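You operate a simulated robot arm through the tools that you are given. There is no shell and no other tool. Be economical: measure what you need, move in short steps, check, and stop when the job is done.

You run a simulated robot arm. Do the job below in one go: nothing can be reset, and whatever is moved stays where it is left.

JOB
Wipe up the crumbs, fold the blue napkin and stand the salt on it.
Fine: crumbs in the white outline; the yellow pad wipes and goes back where it lay; the other napkin stays.

It is judged by the outcome, as a careful person would: the job done as asked, and still so three seconds after it is handed in. It fails if anything else is knocked over, pushed out of place, dropped, spilled or broken. Flat cloth is picked up by pressing the open fingertips on it (5 to 10 N) and closing them slowly along it; thin cloth reads only 2 to 8 mm in the jaws.

ROBOT AND FRAMES
A 7-joint arm with a two-finger parallel gripper, fixed in place. Base frame: the origin is at the foot of the arm, x ahead of it, y to its left, z up; the work surface is at about z = 0.76. Units: m, degrees, N and s.
With the tool pointing down near the work surface it reaches from about 0.32 to 0.74 m from the base axis. Its first joint turns from -115.0 to 115.0 degrees. Payload 3.91 kg.
The TCP is the grasp point between the finger pads, 0.03 m short of the fingertips. In the tool frame z runs along the fingers and y along their closing line. Largest opening 0.11 m; finger width 0.02, thickness 0.01; the body of the gripper, 0.048 by 0.112 m, starts 0.055 m behind the TCP.
Orientation is told as [roll, pitch, yaw] about the base's x, y, z axes, in that order, counted from this pose: with the fingers straight down and closing along the base's y, the tool's x points along the base's -x, its y along +y and its z along -z.

CONTROLS
- The arm moves only by the tool step_arm. Its argument "plan" is a list of rows, each an object (a shift or turn left out is 0, a gripper value left out holds the last) with "linear": the shift along the tool's x, y, z in m, a list of three; "turn": the turn, a rotation vector about the tool's x, y, z in degrees, a list of three; "hand": the gripper command, from -1 (shut) to 1 (fully open), values between in proportion. In form: [{"linear": [dx, dy, dz], "turn": [rx, ry, rz], "hand": hand}, ...]. A call has 1 to 20 rows; each row is the pose to reach, as a shift and turn from the pose commanded when the call began, along the tool's axes at that moment. Each row takes 0.2 s and may step no farther than 0.05 m and 8.6 degrees from the row before; otherwise, or with a gripper value out of range, the whole call is refused. A pose out of reach is approached as far as the arm can. The call stops where the force on the tool passes 40 N (or 10 N more than at its start, if that is more) or the arm is blocked; 0.2 s more then pass. The fingers move at their own pace (about 0.108 m/s each) and stop on an object; they squeeze with about 28 N. The grip force told is the motor's: it shows also when the fingers shut on nothing. Time passes only in rows, and 0.2 s behind the last, so rows that repeat a pose let the fingers close. The reply holds the time, the measured pose of the TCP, the force on the tool along the base axes, the opening and the grip force, in the units named above and with some noise.
- Cameras (640 x 400 px; columns grow to the right, rows downward): "scene" is fixed at [0.2192, 0.5015, 1.5094]; the picture's right is [-0.83, -0.56, 0.00], its down [-0.51, 0.75, -0.42] and it looks along [0.23, -0.34, -0.91] (base axes); focal length 266 px, centre (320, 200). "wrist" rides on the gripper at [-0.036, 0, -0.057] in the tool frame; the picture's right is [0.00, -1.00, 0.00], its down [0.97, 0.00, -0.24] and it looks along [0.24, 0.00, 0.97] (tool axes); focal length 218 px, centre (320, 200).
- snapshot(camera): a new picture of that camera. The clock stands still meanwhile.
- move_column(by): slides the trunk up (or, below 0, down) by that many m; the arm rides with it, the base frame stays. It gives what a move gives, with no picture.
- measure_at(camera, pixels): for up to 12 pixels [column, row] of the newest picture of that camera ("zoom" is the newest enlarged one), the place [x, y, z] in the base frame of the surface seen there, good to about 0.003 m. The clock stands still meanwhile.
- zoom(camera, box): a new picture of the part [left, top, right, bottom] of that camera's present view, enlarged. The clock stands still meanwhile.
- job_done(): hands the job in; it is judged then, once.

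Work in short steps. Measure before you move; look again where a grasp or a placing could have gone wrong, and mend it. You have 80 turns and 54 pictures in all, those below and enlarged ones among them. Open the gripper and draw the arm clear of the work before you hand the job in, unless the task says otherwise; then end with one line.

The tools are called as a command line: name --argument value ..., lists and objects as JSON in quotes. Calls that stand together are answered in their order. step_arm: Moves the arm, as the interface text tells. Its arguments: {"type":"object","properties":{"plan":{"type":"array","items":{"type":"object","properties":{"linear":{"type":"array","items":{"type":"number"}},"turn":{"type":"array","items":{"type":"number"}},"hand":{"type":"number"}}}}},"required":["plan"]} The other tools are called the same way: move_column (by) slides the trunk up or down; snapshot (camera) takes a picture; measure_at (camera, pixels) gives the place of the surface under pixels of a picture; zoom (camera, box) takes an enlarged picture of a part of a camera's view; job_done () hands the job in.

At the start:

```text
t: 0.0
tcp_pos: [0.5918, 0.2735, 1.1391]
tool_rot: [0.0, 0.0, 0.1]
ft_force: [-0.4, -0.5, 0.9]
opening: 0.11
finger_force: 0.0
trunk travel left (down, up): [-0.725, 0.265]
```

scene: 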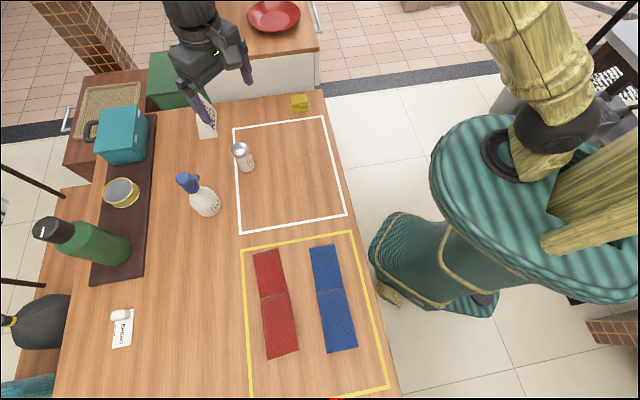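
wrist: 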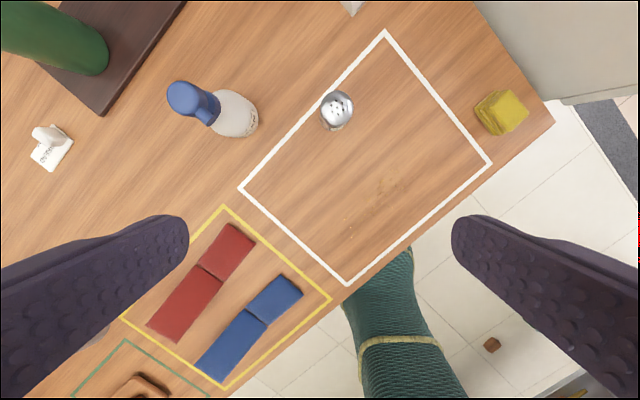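

The scene shows the white outline (235-345, 118-232), the salt at (243,157), the pad at (299,102) and the napkins at (275,300) and (333,298). I'll zoom in on these areas for detail.

zoom --camera "scene" --box '[220, 80, 380, 240]'

zoom --camera "scene" --box '[230, 220, 400, 400]'

zoom --camera "wrist" --box '[220, 20, 560, 300]'

measure_at --camera "scene" --pixels '[[238, 130], [323, 117], [346, 214], [240, 232], [299, 97], [299, 107], [240, 148], [244, 160], [310, 248], [334, 244], [357, 347], [328, 352]]'

measure_at --camera "wrist" --pixels '[[337, 110], [500, 100], [490, 130], [525, 120], [480, 100], [505, 92], [385, 185], [350, 225], [275, 275], [302, 294], [262, 318], [228, 382]]'

```text
2.50 times, centred on (300, 160) of scene
```

zoom: 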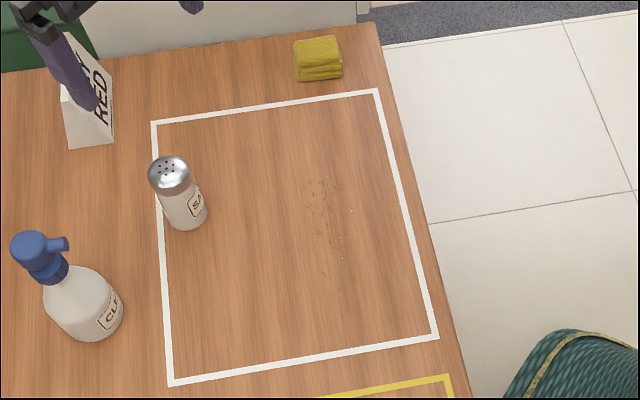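

```text
2.22 times, centred on (315, 310) of scene
```

zoom: 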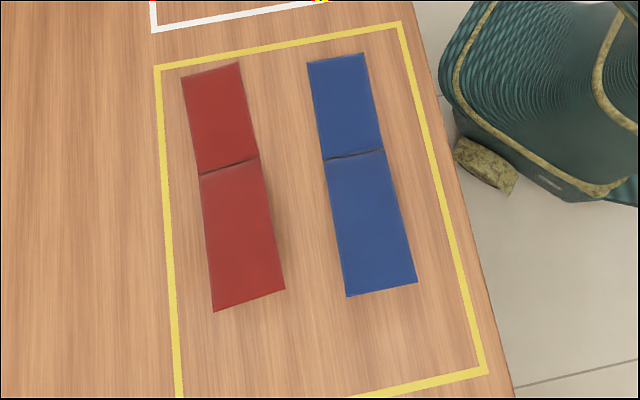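

```text
1.43 times, centred on (390, 160) of wrist
```

zoom: 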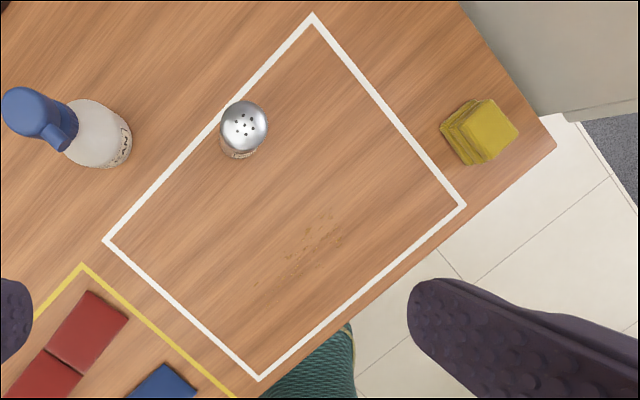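

```text
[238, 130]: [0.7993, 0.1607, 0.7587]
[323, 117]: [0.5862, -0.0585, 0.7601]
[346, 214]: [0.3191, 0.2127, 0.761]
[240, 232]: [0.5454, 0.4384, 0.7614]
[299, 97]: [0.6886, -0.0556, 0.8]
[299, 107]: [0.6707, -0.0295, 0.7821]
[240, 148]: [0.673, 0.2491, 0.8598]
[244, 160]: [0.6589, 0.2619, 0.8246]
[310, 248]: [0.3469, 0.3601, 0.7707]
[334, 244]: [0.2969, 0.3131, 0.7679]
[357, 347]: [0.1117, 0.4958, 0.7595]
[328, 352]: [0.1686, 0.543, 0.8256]
```

```text
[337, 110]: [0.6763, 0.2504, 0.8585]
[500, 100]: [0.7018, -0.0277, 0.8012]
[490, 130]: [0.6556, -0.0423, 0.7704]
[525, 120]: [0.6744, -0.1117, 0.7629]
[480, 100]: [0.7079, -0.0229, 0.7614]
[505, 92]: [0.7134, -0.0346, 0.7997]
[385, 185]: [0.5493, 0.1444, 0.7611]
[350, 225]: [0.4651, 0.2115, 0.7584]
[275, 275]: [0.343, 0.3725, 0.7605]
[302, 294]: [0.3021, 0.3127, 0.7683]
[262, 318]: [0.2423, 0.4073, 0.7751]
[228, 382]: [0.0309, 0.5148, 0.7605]
```

The crumbs lie near (0.53, 0.15), between the outline's centre and its right edge, and the pad is at about (0.69, -0.04). I'll lower over the crumbs to see them closely and uncover the card.

step_arm --plan '[{"linear": [0.01, -0.029, 0.028]}, {"linear": [0.02, -0.058, 0.056]}, {"linear": [0.03, -0.087, 0.084]}, {"linear": [0.036, -0.116, 0.111]}, {"linear": [0.042, -0.1435, 0.139]}]'

snapshot --camera "wrist"

zoom --camera "scene" --box '[80, 60, 320, 220]'

```text
t: 1.2
tcp_pos: [0.549, 0.1294, 0.9997]
tool_rot: [0.0, 0.1, 0.0]
ft_force: [-0.7, 0.1, -0.2]
opening: 0.1103
finger_force: 0.1
trunk travel left (down, up): [-0.725, 0.265]
```

```text
48 pictures are left
```

wrist: 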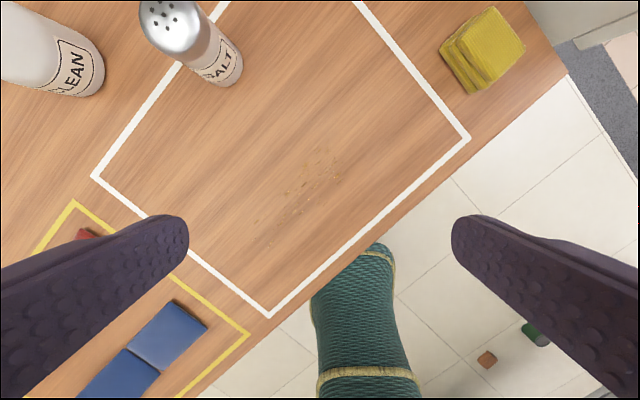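

```text
2.50 times, centred on (200, 140) of scene
```

zoom: 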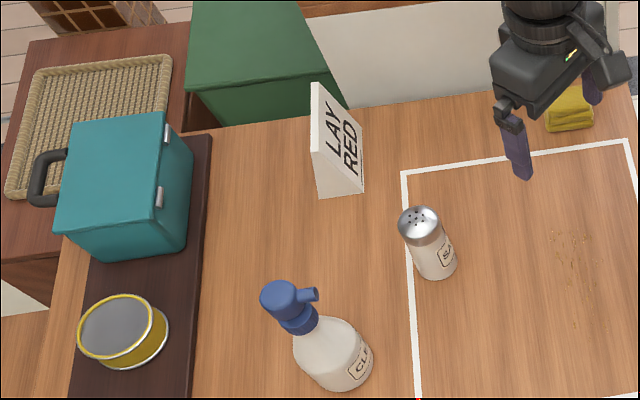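

The card reads "LAY RED". It is only part of the scene, and my job says to fold the blue napkin and leave the other one, so I won't act on it. Next I zoom in on the crumbs around (305,185) and measure the pad's top corners.

zoom --camera "wrist" --box '[220, 120, 400, 260]'

measure_at --camera "wrist" --pixels '[[485, 40], [455, 40], [491, 8], [523, 48], [481, 66], [441, 53], [471, 92], [340, 155], [290, 215], [270, 317], [468, 138], [95, 176]]'

```text
2.86 times, centred on (310, 190) of wrist
```

zoom: 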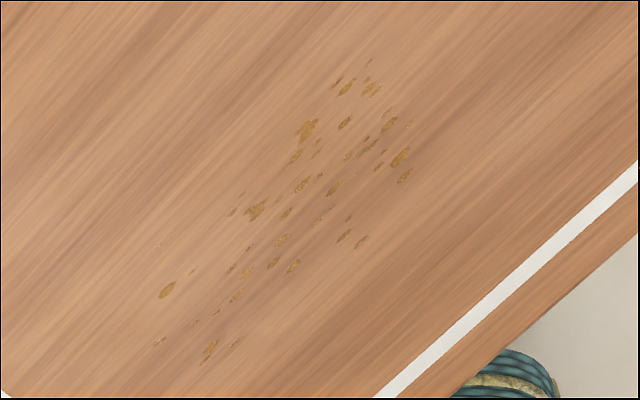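

```text
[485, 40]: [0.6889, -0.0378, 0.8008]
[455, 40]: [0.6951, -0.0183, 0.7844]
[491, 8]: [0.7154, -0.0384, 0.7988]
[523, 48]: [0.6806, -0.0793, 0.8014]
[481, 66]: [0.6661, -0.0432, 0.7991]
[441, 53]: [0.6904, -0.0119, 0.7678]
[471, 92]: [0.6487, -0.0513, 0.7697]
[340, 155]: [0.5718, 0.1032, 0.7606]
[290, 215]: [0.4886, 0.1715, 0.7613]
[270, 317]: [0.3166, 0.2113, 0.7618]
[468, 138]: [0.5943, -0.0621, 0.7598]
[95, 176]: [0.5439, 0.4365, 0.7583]
```

The pad is centred near (0.684, -0.046), with its sides at about 45°. I'll measure the outer crumbs in this zoom.

measure_at --camera "zoom" --pixels '[[370, 60], [412, 120], [405, 178], [362, 242], [295, 268], [235, 345], [205, 362], [155, 345], [162, 292], [160, 245], [235, 205], [335, 80]]'

zoom --camera "wrist" --box '[400, 0, 560, 120]'

```text
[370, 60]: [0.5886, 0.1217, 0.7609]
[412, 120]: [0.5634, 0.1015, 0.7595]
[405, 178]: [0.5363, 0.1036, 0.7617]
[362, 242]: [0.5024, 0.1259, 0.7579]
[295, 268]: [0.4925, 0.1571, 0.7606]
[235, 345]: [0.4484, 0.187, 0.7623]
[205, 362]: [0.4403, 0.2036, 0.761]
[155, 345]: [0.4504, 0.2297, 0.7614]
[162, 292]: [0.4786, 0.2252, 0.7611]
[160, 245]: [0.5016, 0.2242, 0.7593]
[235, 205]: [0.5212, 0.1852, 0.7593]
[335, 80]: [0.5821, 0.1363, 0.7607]
```

```text
3.33 times, centred on (480, 60) of wrist
```

zoom: 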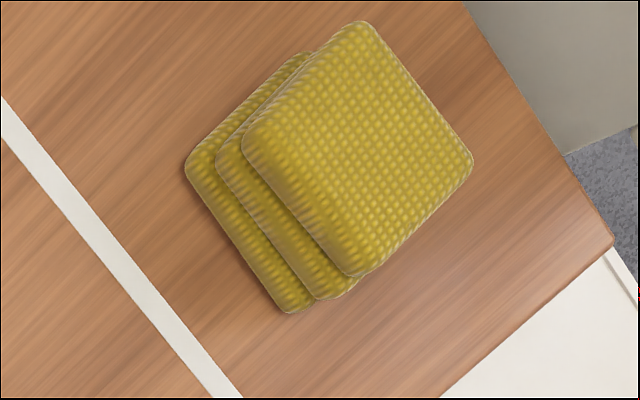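

The pad's top corners give a centre of (0.686, -0.049), size about 57 × 43 mm, short axis at 138° (yaw 48). I'll go above it turned by 48° and check before descending.

step_arm --plan '[{"linear": [-0.023, -0.03, 0.013], "turn": [0, 0, -8]}, {"linear": [-0.046, -0.06, 0.027], "turn": [0, 0, -16]}, {"linear": [-0.069, -0.09, 0.04], "turn": [0, 0, -24]}, {"linear": [-0.092, -0.12, 0.053], "turn": [0, 0, -32]}, {"linear": [-0.115, -0.15, 0.067], "turn": [0, 0, -40]}, {"linear": [-0.137, -0.178, 0.08], "turn": [0, 0, -48]}, {"linear": [-0.137, -0.178, 0.08], "turn": [0, 0, -48]}]'

snapshot --camera "wrist"

```text
t: 2.8
tcp_pos: [0.6863, -0.0472, 0.9199]
tool_rot: [0.0, 0.0, 48.1]
ft_force: [-0.5, -0.5, -0.6]
opening: 0.11
finger_force: 0.0
trunk travel left (down, up): [-0.725, 0.265]
```

```text
44 pictures are left
```

wrist: 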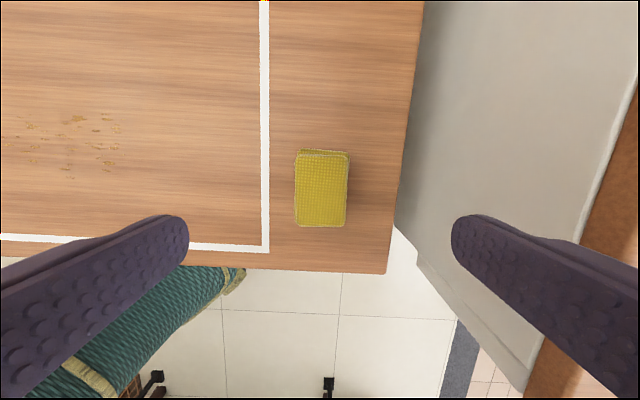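

The pad is centred at (322,189), right under the TCP, and well aligned. I'll descend until the fingertips are 15 mm above the table, then close.

step_arm --plan '[{"linear": [0, 0, 0.04]}, {"linear": [0, 0, 0.08]}, {"linear": [0, 0, 0.105]}, {"linear": [0, 0, 0.114]}, {"linear": [0, 0, 0.114], "hand": 0.2}, {"linear": [0, 0, 0.114], "hand": -0.2}, {"linear": [0, 0, 0.114], "hand": -0.5}, {"linear": [0, 0, 0.114], "hand": -0.5}, {"linear": [0, 0, 0.114], "hand": -0.5}]'

```text
t: 4.8
tcp_pos: [0.6858, -0.0467, 0.8062]
tool_rot: [0.0, 0.0, 47.9]
ft_force: [-0.9, -0.4, 0.1]
opening: 0.0491
finger_force: 28.3
trunk travel left (down, up): [-0.725, 0.265]
```

The pad is gripped at 49 mm. I'll lift it, carry it to the start of the first stroke and lower it to just above the table.

step_arm --plan '[{"linear": [0, 0, -0.02]}, {"linear": [0, 0, -0.045]}, {"linear": [-0.007, 0.04, -0.045]}, {"linear": [-0.014, 0.08, -0.045]}, {"linear": [-0.021, 0.12, -0.045]}, {"linear": [-0.021, 0.151, -0.045]}, {"linear": [-0.021, 0.151, -0.02]}, {"linear": [-0.021, 0.151, -0.004]}, {"linear": [-0.021, 0.151, -0.004]}]'

snapshot --camera "wrist"

```text
t: 6.8
tcp_pos: [0.5877, 0.0687, 0.8103]
tool_rot: [-0.1, 0.0, 48.0]
ft_force: [0.3, 0.6, 0.9]
opening: 0.0278
finger_force: 0.1
trunk travel left (down, up): [-0.725, 0.265]
```

```text
43 pictures are left
```

wrist: 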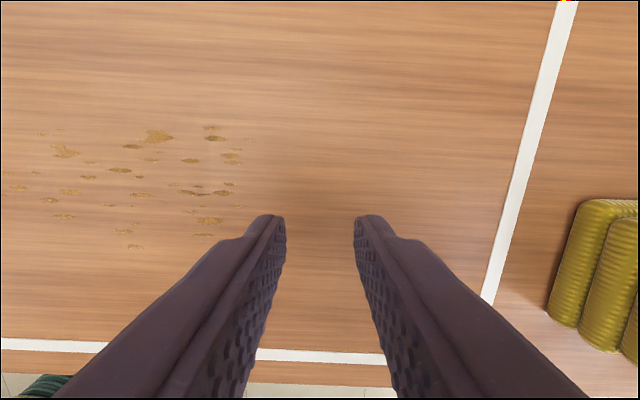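

The jaws closed to 28 mm without the pad, so it slipped out during the lift. I'll rise and go back over it to see where it lies.

step_arm --plan '[{"linear": [0, 0, -0.03]}, {"linear": [0, 0, -0.07]}, {"linear": [0, 0, -0.11]}, {"linear": [0.007, -0.04, -0.11], "hand": 1}, {"linear": [0.014, -0.08, -0.11]}, {"linear": [0.021, -0.12, -0.11]}, {"linear": [0.021, -0.151, -0.11]}, {"linear": [0.021, -0.151, -0.11]}]'

snapshot --camera "wrist"

zoom --camera "scene" --box '[250, 60, 350, 130]'

```text
t: 8.6
tcp_pos: [0.6868, -0.0459, 0.9205]
tool_rot: [-0.1, 0.0, 47.9]
ft_force: [0.4, 0.5, 0.0]
opening: 0.11
finger_force: 0.0
trunk travel left (down, up): [-0.725, 0.265]
```

```text
42 pictures are left
```

wrist: 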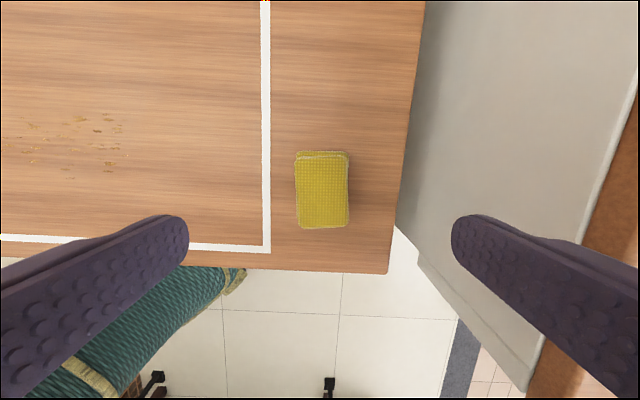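

```text
5.71 times, centred on (300, 95) of scene
```

zoom: 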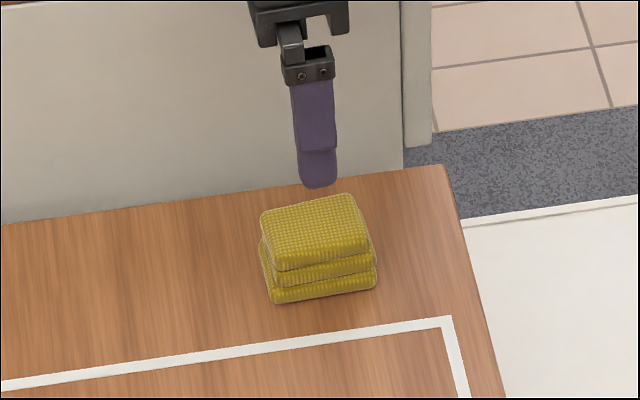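

The pad is still in its original place, so the grip was too shallow: tips at 0.776 on a pad topping out at 0.80. I'll regrip 12 mm deeper, close fully and lift slowly by a little.

step_arm --plan '[{"linear": [0, 0, 0.04]}, {"linear": [0, 0, 0.08]}, {"linear": [0, 0, 0.11]}, {"linear": [0, 0, 0.12]}, {"linear": [0, 0, 0.1265]}, {"linear": [0, 0, 0.1265], "hand": 0}, {"linear": [0, 0, 0.1265], "hand": -0.6}, {"linear": [0, 0, 0.1265], "hand": -1}, {"linear": [0, 0, 0.1265]}, {"linear": [0, 0, 0.1265]}, {"linear": [0, 0, 0.1265]}]'

step_arm --plan '[{"linear": [0, 0, -0.003]}, {"linear": [0, 0, -0.006]}, {"linear": [0, 0, -0.01]}, {"linear": [0, 0, -0.015]}, {"linear": [0, 0, -0.02]}]'

snapshot --camera "wrist"

```text
t: 11.0
tcp_pos: [0.6872, -0.0474, 0.7932]
tool_rot: [0.0, 0.0, 48.1]
ft_force: [0.9, 0.3, -0.1]
opening: 0.0491
finger_force: 27.7
trunk travel left (down, up): [-0.725, 0.265]
```

```text
t: 12.2
tcp_pos: [0.6867, -0.0476, 0.8134]
tool_rot: [0.1, 0.0, 48.0]
ft_force: [-0.4, -0.3, -0.6]
opening: 0.0494
finger_force: 28.3
trunk travel left (down, up): [-0.725, 0.265]
```

```text
40 pictures are left
```

wrist: 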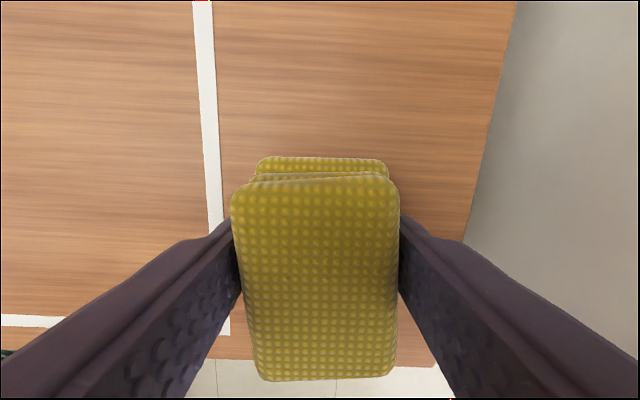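

The pad is held now: 49 mm, 28 N, and lifted in view. I'll carry it gently to the stroke start and lower it until it just touches.

step_arm --plan '[{"linear": [0, 0.005, -0.008]}, {"linear": [-0.003, 0.02, -0.015]}, {"linear": [-0.006, 0.04, -0.015]}, {"linear": [-0.01, 0.06, -0.015]}, {"linear": [-0.014, 0.08, -0.015]}, {"linear": [-0.018, 0.1, -0.015]}, {"linear": [-0.021, 0.12, -0.015]}, {"linear": [-0.021, 0.14, -0.015]}, {"linear": [-0.021, 0.152, -0.01]}, {"linear": [-0.021, 0.152, 0.0]}, {"linear": [-0.021, 0.152, 0.01]}, {"linear": [-0.021, 0.152, 0.016]}, {"linear": [-0.021, 0.152, 0.019]}]'

step_arm --plan '[{"linear": [0, 0, 0.001]}, {"linear": [0, 0, 0.002]}]'

```text
t: 15.0
tcp_pos: [0.5882, 0.0688, 0.794]
tool_rot: [0.0, 0.0, 47.9]
ft_force: [0.5, -0.3, 0.2]
opening: 0.0493
finger_force: 28.2
trunk travel left (down, up): [-0.725, 0.265]
```

```text
t: 15.6
tcp_pos: [0.5882, 0.0696, 0.7921]
tool_rot: [-0.1, 0.0, 47.9]
ft_force: [0.1, -0.3, 8.6]
opening: 0.0493
finger_force: 28.3
trunk travel left (down, up): [-0.725, 0.265]
```

Contact reads 8.6 N. I'll wipe the first stroke along +n over the crumb strip.

step_arm --plan '[{"linear": [0, 0.015, 0]}, {"linear": [0, 0.03, 0]}, {"linear": [0, 0.045, 0]}, {"linear": [0, 0.06, 0]}, {"linear": [0, 0.075, 0]}, {"linear": [0, 0.09, 0]}, {"linear": [0, 0.105, 0]}, {"linear": [0, 0.12, 0]}, {"linear": [0, 0.135, 0]}, {"linear": [0, 0.15, 0]}, {"linear": [0, 0.165, 0]}, {"linear": [0, 0.18, 0]}, {"linear": [0, 0.195, 0]}, {"linear": [0, 0.21, 0]}, {"linear": [0, 0.225, 0]}, {"linear": [0, 0.24, 0]}]'

snapshot --camera "wrist"

zoom --camera "scene" --box '[250, 110, 370, 220]'

```text
t: 19.0
tcp_pos: [0.408, 0.2304, 0.7926]
tool_rot: [0.0, 0.0, 48.0]
ft_force: [0.2, -0.4, 3.0]
opening: 0.0489
finger_force: 28.2
trunk travel left (down, up): [-0.725, 0.265]
```

```text
39 pictures are left
```

wrist: 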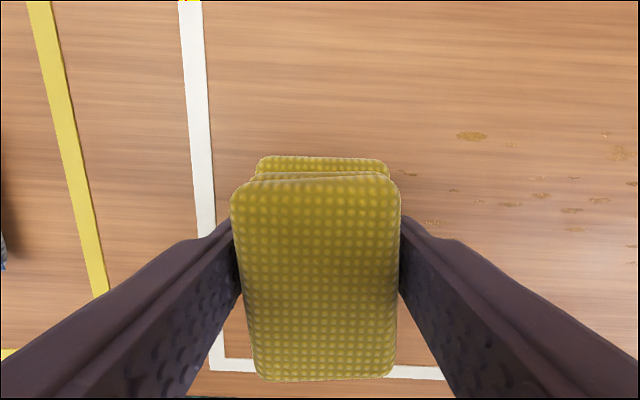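

```text
3.64 times, centred on (310, 165) of scene
```

zoom: 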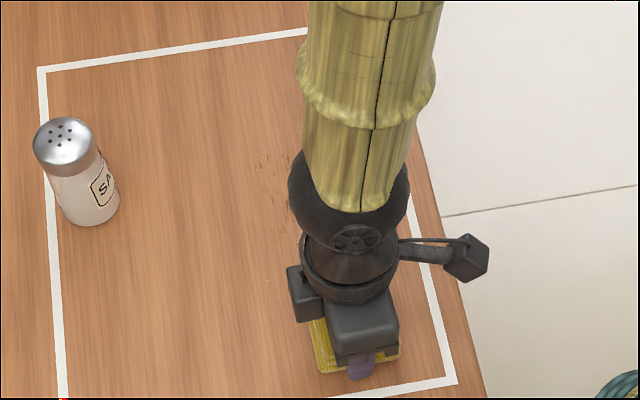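

Some crumbs remain in the swept strip (rows 165-260) and the force faded to 3 N. I'll press more firmly and wipe back over the same strip.

step_arm --plan '[{"linear": [0, 0, 0.001]}, {"linear": [0, 0, 0.002]}]'

step_arm --plan '[{"linear": [0, -0.015, 0]}, {"linear": [0, -0.03, 0]}, {"linear": [0, -0.045, 0]}, {"linear": [0, -0.06, 0]}, {"linear": [0, -0.075, 0]}, {"linear": [0, -0.09, 0]}]'

snapshot --camera "wrist"

```text
t: 19.6
tcp_pos: [0.4089, 0.2313, 0.7937]
tool_rot: [0.0, -0.1, 47.9]
ft_force: [-6.5, 2.8, 23.6]
opening: 0.049
finger_force: 27.9
trunk travel left (down, up): [-0.725, 0.265]
```

```text
t: 20.9
tcp_pos: [0.4667, 0.1775, 0.7911]
tool_rot: [0.0, -0.1, 48.1]
ft_force: [-6.9, -1.2, 22.0]
opening: 0.0491
finger_force: 27.9
trunk travel left (down, up): [-0.725, 0.265]
stopped in row 6: the force on the tool passed its limit (the readings are from after the stop); the commanded pose is now the measured one
```

```text
37 pictures are left
```

wrist: 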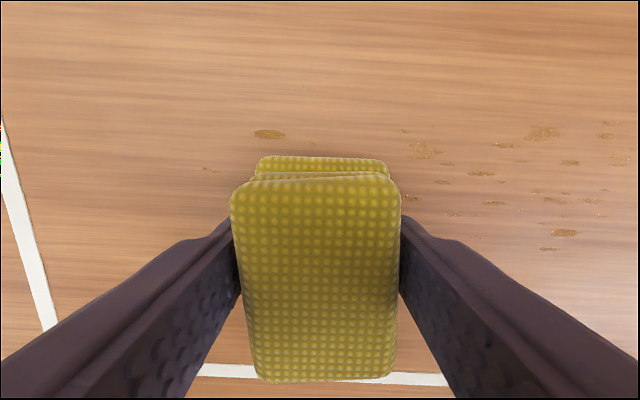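

To the left of the pad the strip is now clean, so firm pressure works. I'll ease off slightly and continue the same strip.

step_arm --plan '[{"linear": [0, 0, -0.0005]}, {"linear": [0, 0, -0.0005]}]'

step_arm --plan '[{"linear": [0, -0.015, 0]}, {"linear": [0, -0.03, 0]}, {"linear": [0, -0.045, 0]}, {"linear": [0, -0.06, 0]}, {"linear": [0, -0.075, 0]}, {"linear": [0, -0.09, 0]}, {"linear": [0, -0.105, 0]}, {"linear": [0, -0.12, 0]}, {"linear": [0, -0.135, 0]}, {"linear": [0, -0.15, 0]}]'

snapshot --camera "wrist"

```text
t: 21.5
tcp_pos: [0.4673, 0.1766, 0.7931]
tool_rot: [0.0, -0.2, 48.1]
ft_force: [-5.8, -2.5, 24.2]
opening: 0.0495
finger_force: 27.8
trunk travel left (down, up): [-0.725, 0.265]
```

```text
t: 23.7
tcp_pos: [0.5802, 0.0768, 0.7917]
tool_rot: [0.0, 0.0, 48.1]
ft_force: [-1.6, 1.5, 9.4]
opening: 0.0493
finger_force: 28.0
trunk travel left (down, up): [-0.725, 0.265]
```

```text
36 pictures are left
```

wrist: 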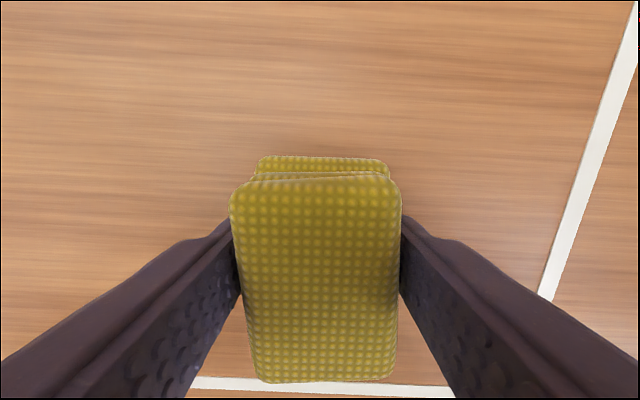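

The view is clean here, even past the strip. I'll shift to the second strip (u≈0.485) and stroke back to catch the rest.

step_arm --plan '[{"linear": [-0.012, 0, 0]}, {"linear": [-0.025, 0, 0]}, {"linear": [-0.038, 0, 0.0]}, {"linear": [-0.038, 0.015, 0.0002]}, {"linear": [-0.038, 0.03, 0.0003]}, {"linear": [-0.038, 0.045, 0.0003]}, {"linear": [-0.038, 0.06, 0.0003]}, {"linear": [-0.038, 0.075, 0.0003]}, {"linear": [-0.038, 0.09, 0.0003]}, {"linear": [-0.038, 0.105, 0.0003]}, {"linear": [-0.038, 0.12, 0.0003]}, {"linear": [-0.038, 0.135, 0.0003]}]'

snapshot --camera "wrist"

```text
t: 26.3
tcp_pos: [0.5049, 0.1954, 0.7924]
tool_rot: [0.0, -0.3, 48.0]
ft_force: [7.8, -5.6, 24.0]
opening: 0.0494
finger_force: 28.4
trunk travel left (down, up): [-0.725, 0.265]
```

```text
35 pictures are left
```

wrist: 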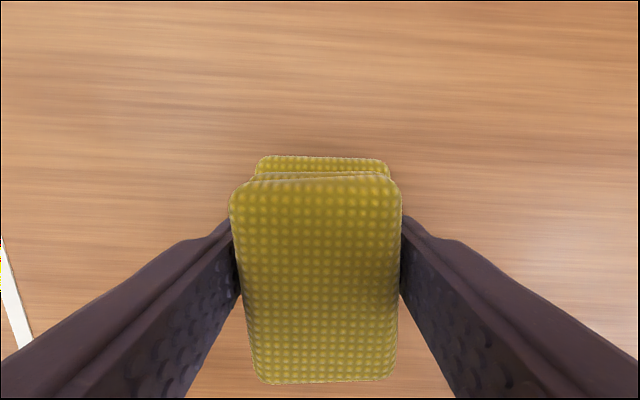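

It looks clear here too. I'll finish this stroke to the end, then lift and inspect the whole area.

step_arm --plan '[{"linear": [0, 0.015, 0]}, {"linear": [0, 0.03, 0]}, {"linear": [0, 0.045, 0]}, {"linear": [0, 0.06, 0]}, {"linear": [0, 0.07, 0]}, {"linear": [0, 0.07, -0.01]}, {"linear": [0, 0.07, -0.03]}, {"linear": [0, 0.04, -0.06]}, {"linear": [0, 0.01, -0.09]}, {"linear": [0, -0.02, -0.12]}, {"linear": [0, -0.05, -0.14]}, {"linear": [0, -0.08, -0.14]}, {"linear": [0, -0.08, -0.14]}]'

zoom --camera "scene" --box '[220, 100, 380, 240]'

snapshot --camera "wrist"

```text
t: 29.1
tcp_pos: [0.5634, 0.1431, 0.9306]
tool_rot: [0.0, -0.1, 48.0]
ft_force: [-0.6, -0.2, -0.5]
opening: 0.0494
finger_force: 28.1
trunk travel left (down, up): [-0.725, 0.265]
```

```text
2.86 times, centred on (300, 170) of scene
```

zoom: 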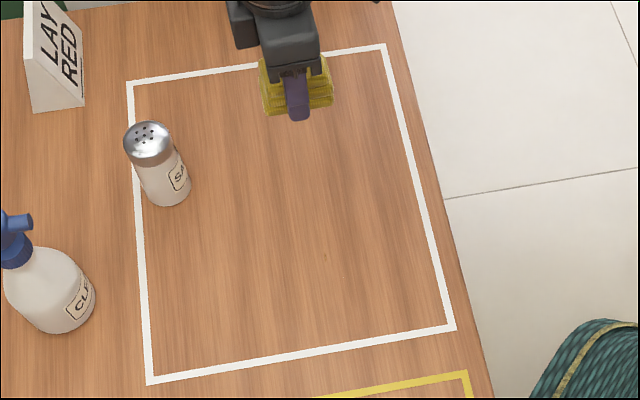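

```text
33 pictures are left
```

wrist: 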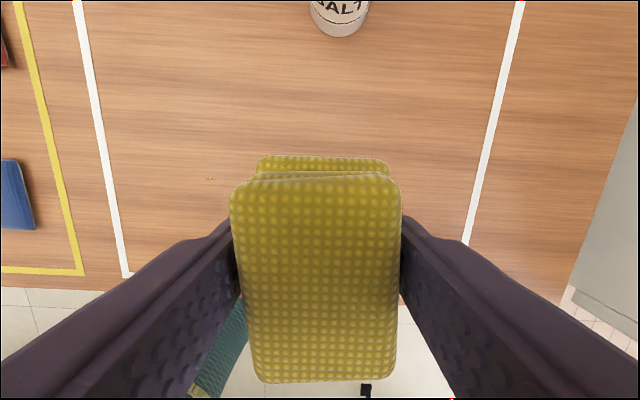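

One crumb remains, at wrist (210,180) and scene zoom (325,257). I'll zoom in and measure it.

zoom --camera "wrist" --box '[120, 110, 280, 230]'

measure_at --camera "wrist" --pixels '[[208, 180], [212, 180], [208, 182]]'

```text
3.33 times, centred on (200, 170) of wrist
```

zoom: 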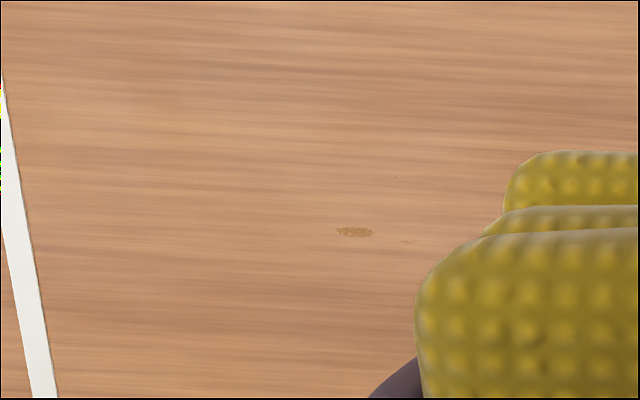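

```text
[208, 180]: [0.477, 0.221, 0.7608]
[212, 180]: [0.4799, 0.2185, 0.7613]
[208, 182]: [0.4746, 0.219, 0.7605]
```

The leftover crumb is at (0.478, 0.220). I'll come down just before it and wipe over it with firm contact.

step_arm --plan '[{"linear": [0, 0.02, 0.03]}, {"linear": [0, 0.04, 0.06]}, {"linear": [0, 0.06, 0.09]}, {"linear": [0, 0.075, 0.115]}, {"linear": [0, 0.075, 0.13]}, {"linear": [0, 0.075, 0.1365]}, {"linear": [0, 0.075, 0.1385]}]'

step_arm --plan '[{"linear": [0, 0, 0.0006]}, {"linear": [0, 0, 0.0012]}]'

```text
t: 30.7
tcp_pos: [0.508, 0.1932, 0.793]
tool_rot: [0.0, -0.1, 48.1]
ft_force: [-0.1, 0.8, -0.9]
opening: 0.0494
finger_force: 27.7
trunk travel left (down, up): [-0.725, 0.265]
```

```text
t: 31.3
tcp_pos: [0.5086, 0.1943, 0.7912]
tool_rot: [0.0, -0.2, 48.1]
ft_force: [0.4, 0.0, 6.5]
opening: 0.0492
finger_force: 28.4
trunk travel left (down, up): [-0.725, 0.265]
```

step_arm --plan '[{"linear": [0, 0.0, 0.0008]}, {"linear": [0, 0.012, 0.0008]}, {"linear": [0, 0.024, 0.0008]}, {"linear": [0, 0.036, 0.0008]}, {"linear": [0, 0.048, 0.0008]}, {"linear": [0, 0.06, 0.0008]}, {"linear": [0, 0.072, 0.0008]}, {"linear": [0, 0.084, 0.0008]}, {"linear": [0, 0.072, 0.0008]}, {"linear": [0, 0.06, 0.0008]}, {"linear": [0, 0.048, 0.0008]}, {"linear": [0, 0.036, 0.0008]}, {"linear": [0, 0.024, 0.0008]}, {"linear": [0, 0.012, 0.0008]}, {"linear": [0, 0, 0.0008]}]'

snapshot --camera "wrist"

```text
t: 34.5
tcp_pos: [0.5076, 0.1937, 0.7914]
tool_rot: [0.1, -0.1, 48.1]
ft_force: [-7.1, 6.4, 24.6]
opening: 0.0491
finger_force: 27.9
trunk travel left (down, up): [-0.725, 0.265]
```

```text
31 pictures are left
```

wrist: 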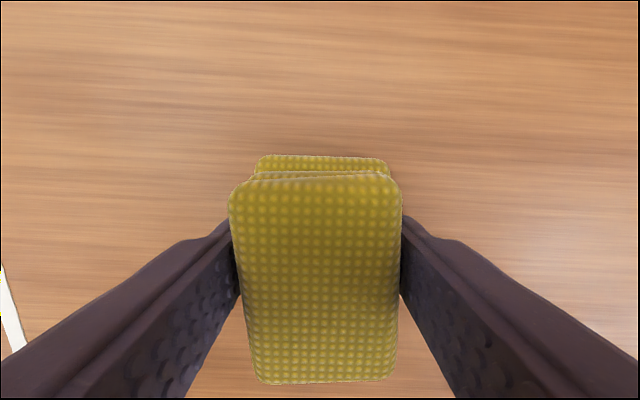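

The spot is clean. I'll lift, carry the pad back over its original place at (0.687, -0.0475) and hover there.

step_arm --plan '[{"linear": [0, 0, -0.01]}, {"linear": [0, 0, -0.03]}, {"linear": [0, -0.015, -0.05]}, {"linear": [0.005, -0.045, -0.06]}, {"linear": [0.012, -0.08, -0.06]}, {"linear": [0.02, -0.12, -0.06]}, {"linear": [0.03, -0.16, -0.06]}, {"linear": [0.04, -0.2, -0.06]}, {"linear": [0.05, -0.24, -0.06]}, {"linear": [0.0592, -0.275, -0.05]}, {"linear": [0.0592, -0.2946, -0.03]}, {"linear": [0.0592, -0.2946, -0.02]}, {"linear": [0.0592, -0.2946, -0.02]}]'

zoom --camera "scene" --box '[220, 80, 380, 240]'

```text
t: 37.3
tcp_pos: [0.6889, -0.047, 0.8092]
tool_rot: [0.0, -0.1, 48.2]
ft_force: [-0.1, -0.4, 0.3]
opening: 0.0492
finger_force: 27.9
trunk travel left (down, up): [-0.725, 0.265]
```

```text
2.50 times, centred on (300, 160) of scene
```

zoom: 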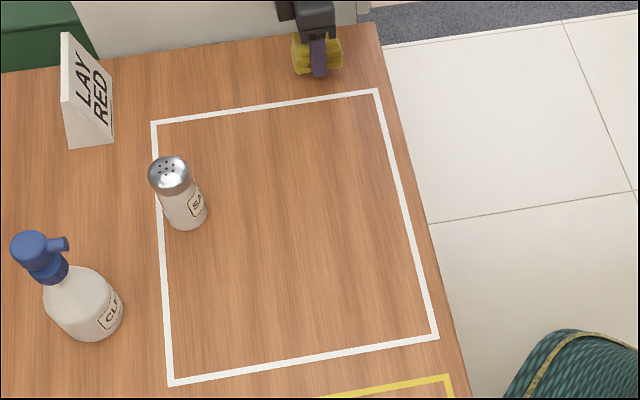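

All the crumbs are gone. I'll correct by 2 mm, set the pad down, open and rise.

step_arm --plan '[{"linear": [0.0016, 0.001, 0.008]}, {"linear": [0.0016, 0.001, 0.013]}, {"linear": [0.0016, 0.001, 0.016]}, {"linear": [0.0016, 0.001, 0.016]}, {"linear": [0.0016, 0.001, 0.016], "hand": -0.05}, {"linear": [0.0016, 0.001, 0.016], "hand": 0.3}, {"linear": [0.0016, 0.001, 0.016], "hand": 1}, {"linear": [0.0016, 0.001, 0.016], "hand": 1}, {"linear": [0.0016, 0.001, -0.02]}, {"linear": [0.0016, 0.001, -0.06]}, {"linear": [0.0016, 0.001, -0.1]}, {"linear": [0.0016, 0.001, -0.11]}]'

snapshot --camera "wrist"

```text
t: 39.9
tcp_pos: [0.6864, -0.0477, 0.9193]
tool_rot: [0.0, 0.0, 48.2]
ft_force: [0.6, 1.2, -0.5]
opening: 0.1102
finger_force: 0.0
trunk travel left (down, up): [-0.725, 0.265]
```

```text
29 pictures are left
```

wrist: 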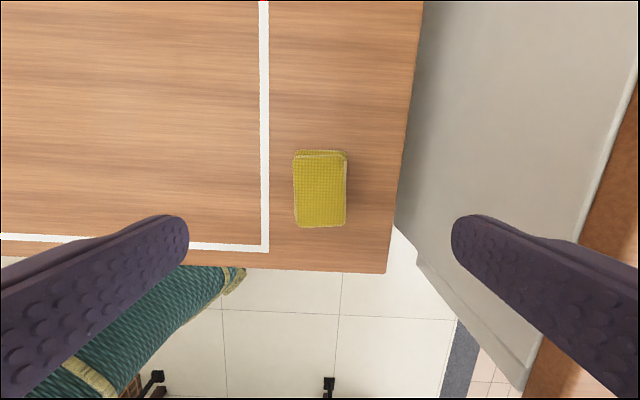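

The pad is back where it lay. Next I rise and travel over the blue napkin, keeping the 48° yaw that lines the tool's y up with its length.

step_arm --plan '[{"linear": [0, 0.02, -0.035]}, {"linear": [-0.005, 0.06, -0.06]}, {"linear": [-0.01, 0.105, -0.075]}, {"linear": [-0.015, 0.15, -0.08]}, {"linear": [-0.02, 0.195, -0.08]}, {"linear": [-0.025, 0.24, -0.08]}, {"linear": [-0.03, 0.285, -0.08]}, {"linear": [-0.035, 0.33, -0.08]}, {"linear": [-0.04, 0.375, -0.08]}, {"linear": [-0.045, 0.42, -0.08]}, {"linear": [-0.05, 0.465, -0.08]}, {"linear": [-0.055, 0.51, -0.08]}, {"linear": [-0.055, 0.555, -0.08]}, {"linear": [-0.055, 0.6, -0.08]}, {"linear": [-0.055, 0.637, -0.08]}, {"linear": [-0.055, 0.637, -0.08]}]'

snapshot --camera "wrist"

```text
t: 43.3
tcp_pos: [0.2504, 0.4193, 0.9994]
tool_rot: [0.1, -0.1, 48.0]
ft_force: [-0.1, 0.3, -0.6]
opening: 0.1102
finger_force: 0.1
trunk travel left (down, up): [-0.725, 0.265]
```

```text
28 pictures are left
```

wrist: 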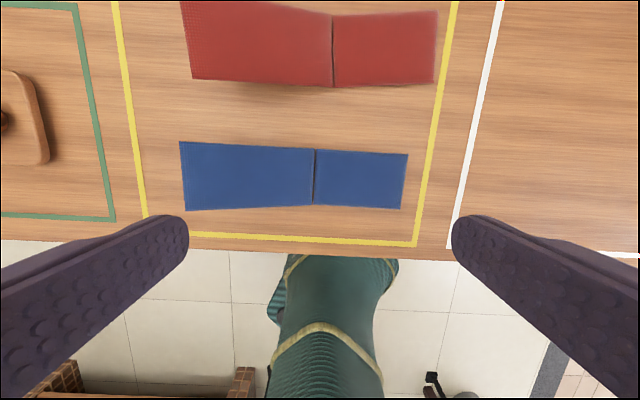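

The left half looks taller towards its left end, at (180,142) and (186,210). I'll measure the surface along the blue napkin.

measure_at --camera "wrist" --pixels '[[184, 146], [189, 206], [187, 176], [215, 176], [250, 177], [280, 177], [305, 178], [322, 178], [360, 180], [400, 182], [403, 156], [399, 204]]'

measure_at --camera "wrist" --pixels '[[311, 153], [309, 203], [318, 153], [318, 203], [195, 78], [190, 10], [330, 50], [340, 50], [430, 50], [260, 45], [174, 176], [413, 182]]'

zoom --camera "wrist" --box '[160, 110, 430, 240]'

```text
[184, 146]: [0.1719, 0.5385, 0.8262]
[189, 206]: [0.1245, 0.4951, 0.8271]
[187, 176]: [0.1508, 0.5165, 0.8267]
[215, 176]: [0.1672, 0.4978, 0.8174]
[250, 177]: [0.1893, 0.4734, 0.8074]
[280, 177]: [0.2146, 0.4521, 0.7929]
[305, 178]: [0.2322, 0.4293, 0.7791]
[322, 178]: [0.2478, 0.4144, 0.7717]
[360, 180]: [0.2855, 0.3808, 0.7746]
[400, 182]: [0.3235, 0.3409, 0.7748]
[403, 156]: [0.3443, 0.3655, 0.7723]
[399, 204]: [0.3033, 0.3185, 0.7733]
```

```text
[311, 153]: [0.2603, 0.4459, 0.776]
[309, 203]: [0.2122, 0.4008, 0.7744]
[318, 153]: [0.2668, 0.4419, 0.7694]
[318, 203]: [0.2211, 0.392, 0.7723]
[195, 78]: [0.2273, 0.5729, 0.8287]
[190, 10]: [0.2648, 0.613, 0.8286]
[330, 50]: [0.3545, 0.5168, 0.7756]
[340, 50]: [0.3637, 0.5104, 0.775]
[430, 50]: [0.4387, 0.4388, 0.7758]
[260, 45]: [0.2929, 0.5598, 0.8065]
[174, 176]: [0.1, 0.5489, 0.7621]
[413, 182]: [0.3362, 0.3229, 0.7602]
```

```text
2.37 times, centred on (295, 175) of wrist
```

zoom: 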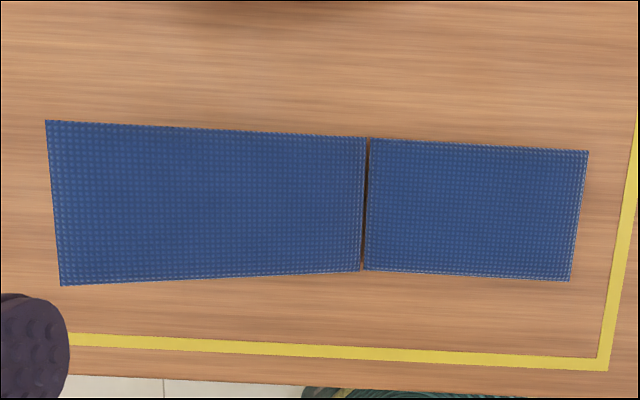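

The blue napkin has a flat half (top about 0.774) and a raised flap rising from the crease at (0.24, 0.422) to its end at (0.148, 0.518, 0.827). I plan to pinch that end with the tool tilted, so I'll first check how tall the brown thing on the left is.

measure_at --camera "wrist" --pixels '[[20, 130], [40, 100], [10, 115], [45, 150], [10, 85], [20, 180]]'

zoom --camera "wrist" --box '[0, 0, 200, 240]'

```text
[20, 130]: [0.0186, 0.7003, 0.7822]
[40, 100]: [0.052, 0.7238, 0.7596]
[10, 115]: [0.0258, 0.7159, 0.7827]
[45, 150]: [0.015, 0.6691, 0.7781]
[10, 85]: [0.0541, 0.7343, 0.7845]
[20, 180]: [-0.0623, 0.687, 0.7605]
```

```text
1.67 times, centred on (100, 120) of wrist
```

zoom: 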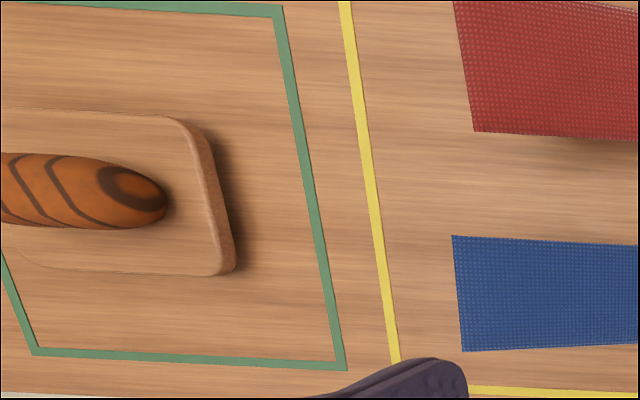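

The board and loaf start beyond n≈0.43 and lie low, so the tilted gripper clears them. I'll tilt 55° and move to a spot 60 mm back from the flap end with the jaws at 40 mm.

step_arm --plan '[{"linear": [-0.001, 0.03, 0.0], "turn": [8, 0, 0], "hand": -0.27}, {"linear": [-0.002, 0.065, 0.0], "turn": [16, 0, 0]}, {"linear": [-0.004, 0.1, 0.01], "turn": [24, 0, 0]}, {"linear": [-0.004, 0.135, 0.02], "turn": [32, 0, 0]}, {"linear": [-0.004, 0.17, 0.04], "turn": [40, 0, 0]}, {"linear": [-0.004, 0.2, 0.06], "turn": [48, 0, 0]}, {"linear": [-0.004, 0.201, 0.08], "turn": [55, 0, 0]}, {"linear": [-0.004, 0.201, 0.11], "turn": [55, 0, 0]}, {"linear": [-0.004, 0.201, 0.132], "turn": [55, 0, 0]}, {"linear": [-0.004, 0.201, 0.132], "turn": [55, 0, 0]}]'

snapshot --camera "wrist"

snapshot --camera "scene"

```text
t: 45.5
tcp_pos: [0.1037, 0.5566, 0.8686]
tool_rot: [-55.1, -0.1, 48.1]
ft_force: [0.3, -0.4, 0.3]
opening: 0.0402
finger_force: 0.1
trunk travel left (down, up): [-0.725, 0.265]
```

```text
25 pictures are left
```

wrist: 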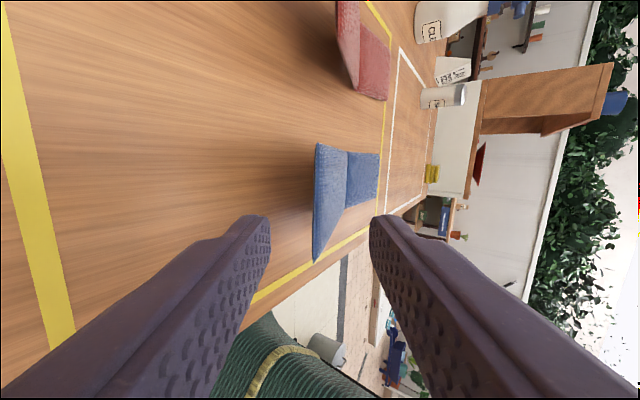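

```text
24 pictures are left
```

scene: 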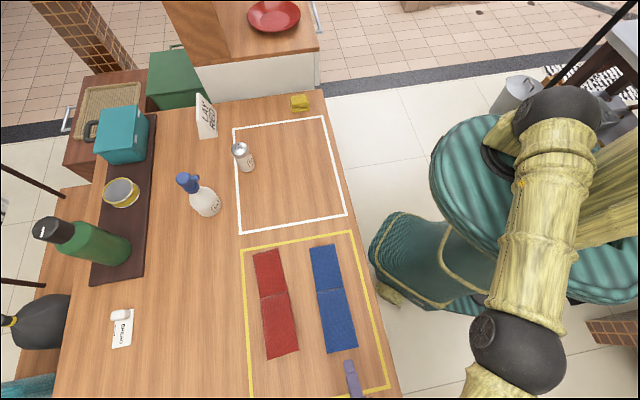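

The flap end shows as a thin vertical edge at (315, 143-262), between the jaws. I'll measure it precisely from here.

measure_at --camera "wrist" --pixels '[[317, 150], [317, 175], [317, 203], [317, 230], [317, 252], [330, 200], [345, 190], [370, 180]]'

zoom --camera "wrist" --box '[250, 120, 400, 280]'

```text
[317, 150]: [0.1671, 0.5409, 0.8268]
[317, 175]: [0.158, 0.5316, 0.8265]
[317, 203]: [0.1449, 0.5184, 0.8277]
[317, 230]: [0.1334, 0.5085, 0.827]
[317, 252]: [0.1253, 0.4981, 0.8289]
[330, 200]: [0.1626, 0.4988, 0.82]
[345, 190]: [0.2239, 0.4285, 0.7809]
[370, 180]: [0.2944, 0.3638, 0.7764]
```

```text
2.50 times, centred on (325, 200) of wrist
```

zoom: 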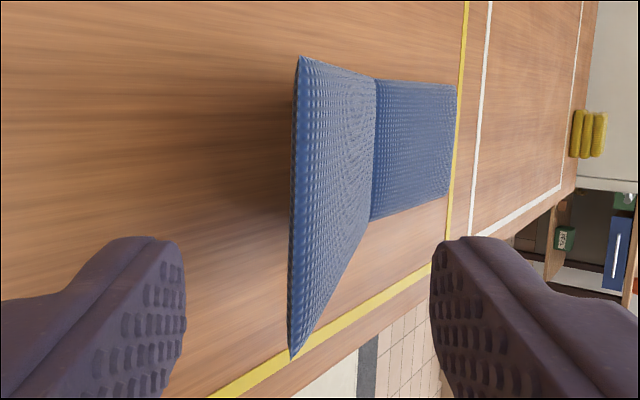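

The end edge is 70 mm ahead of the TCP and centred. I'll advance 58 mm along the fingers so the tips straddle the flap by 18 mm, then close slowly.

step_arm --plan '[{"linear": [0, 0, 0.015]}, {"linear": [0, 0, 0.03]}, {"linear": [0, 0, 0.045]}, {"linear": [0, 0, 0.058]}, {"linear": [0, 0, 0.058], "hand": -0.4}, {"linear": [0, 0, 0.058], "hand": -0.55}, {"linear": [0, 0, 0.058], "hand": -0.7}, {"linear": [0, 0, 0.058], "hand": -0.85}, {"linear": [0, 0, 0.058], "hand": -1}, {"linear": [0, 0, 0.058], "hand": -1}]'

snapshot --camera "wrist"

```text
t: 47.7
tcp_pos: [0.1384, 0.522, 0.8355]
tool_rot: [-55.0, 0.1, 48.2]
ft_force: [0.3, 0.2, 4.0]
opening: 0.0116
finger_force: 27.7
trunk travel left (down, up): [-0.725, 0.265]
```

```text
22 pictures are left
```

wrist: 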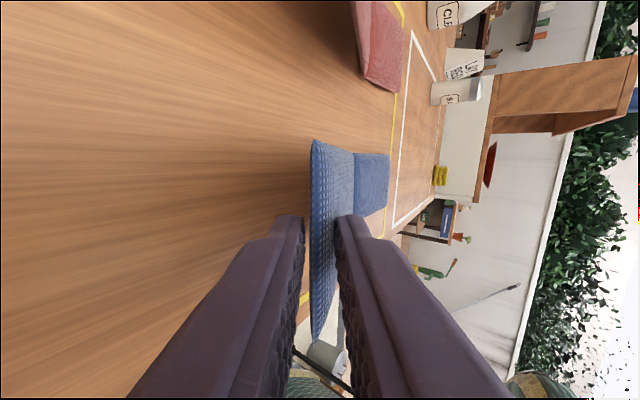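

The flap is pinched (11.6 mm at an angle, 28 N). I'll swing it about the crease in an arc, starting with 24° and checking forces.

step_arm --plan '[{"linear": [0, -0.011, -0.0014], "turn": [-4, 0, 0]}, {"linear": [0, -0.0217, -0.0024], "turn": [-8, 0, 0]}, {"linear": [0, -0.0327, -0.0023], "turn": [-12, 0, 0]}, {"linear": [0, -0.0436, -0.0018], "turn": [-16, 0, 0]}, {"linear": [0, -0.0544, -0.0002], "turn": [-20, 0, 0]}, {"linear": [0, -0.0651, 0.0019], "turn": [-24, 0, 0]}]'

zoom --camera "scene" --box '[230, 220, 400, 400]'

snapshot --camera "wrist"

```text
t: 49.1
tcp_pos: [0.1645, 0.4983, 0.8892]
tool_rot: [-30.9, -0.3, 48.1]
ft_force: [-3.2, 3.6, 11.9]
opening: 0.0116
finger_force: 28.2
trunk travel left (down, up): [-0.725, 0.265]
```

```text
2.22 times, centred on (315, 310) of scene
```

zoom: 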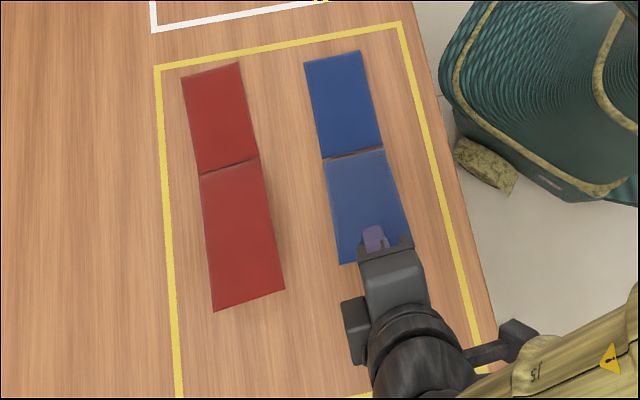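

```text
20 pictures are left
```

wrist: 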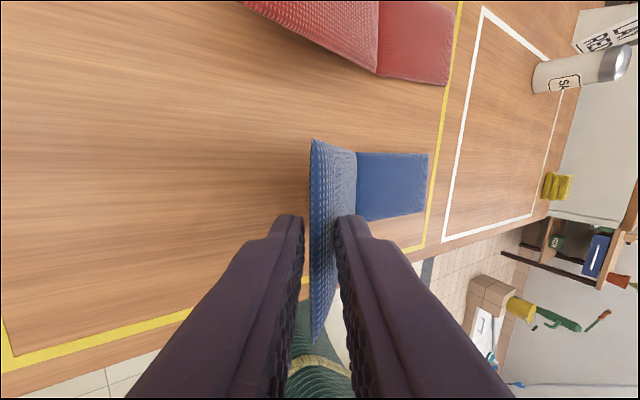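

The flap follows the gripper. The 12 N along it means my arc is slightly short, so I'll ease outward a little and continue to about vertical.

step_arm --plan '[{"linear": [0, -0.0115, -0.0035], "turn": [-4, 0, 0]}, {"linear": [0, -0.0226, -0.0051], "turn": [-8, 0, 0]}, {"linear": [0, -0.0343, -0.0051], "turn": [-12, 0, 0]}, {"linear": [0, -0.0458, -0.0047], "turn": [-16, 0, 0]}, {"linear": [0, -0.0573, -0.003], "turn": [-20, 0, 0]}, {"linear": [0, -0.0687, -0.0009], "turn": [-24, 0, 0]}, {"linear": [0, -0.0798, 0.0023], "turn": [-28, 0, 0]}, {"linear": [0, -0.0908, 0.0059], "turn": [-32, 0, 0]}, {"linear": [0, -0.1015, 0.0106], "turn": [-36, 0, 0]}, {"linear": [0, -0.1119, 0.0158], "turn": [-40, 0, 0]}, {"linear": [0, -0.1217, 0.022], "turn": [-44, 0, 0]}, {"linear": [0, -0.1312, 0.0286], "turn": [-48, 0, 0]}]'

zoom --camera "scene" --box '[230, 220, 400, 400]'

```text
t: 51.7
tcp_pos: [0.2612, 0.4118, 0.9297]
tool_rot: [17.1, 0.2, 48.1]
ft_force: [-0.5, -0.7, -0.2]
opening: 0.0077
finger_force: 27.9
trunk travel left (down, up): [-0.725, 0.265]
```

```text
2.22 times, centred on (315, 310) of scene
```

zoom: 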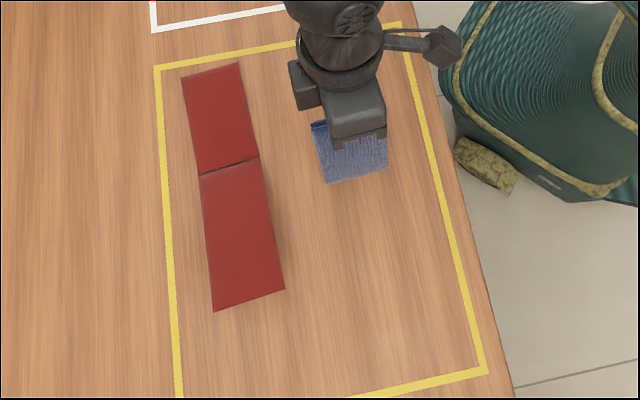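

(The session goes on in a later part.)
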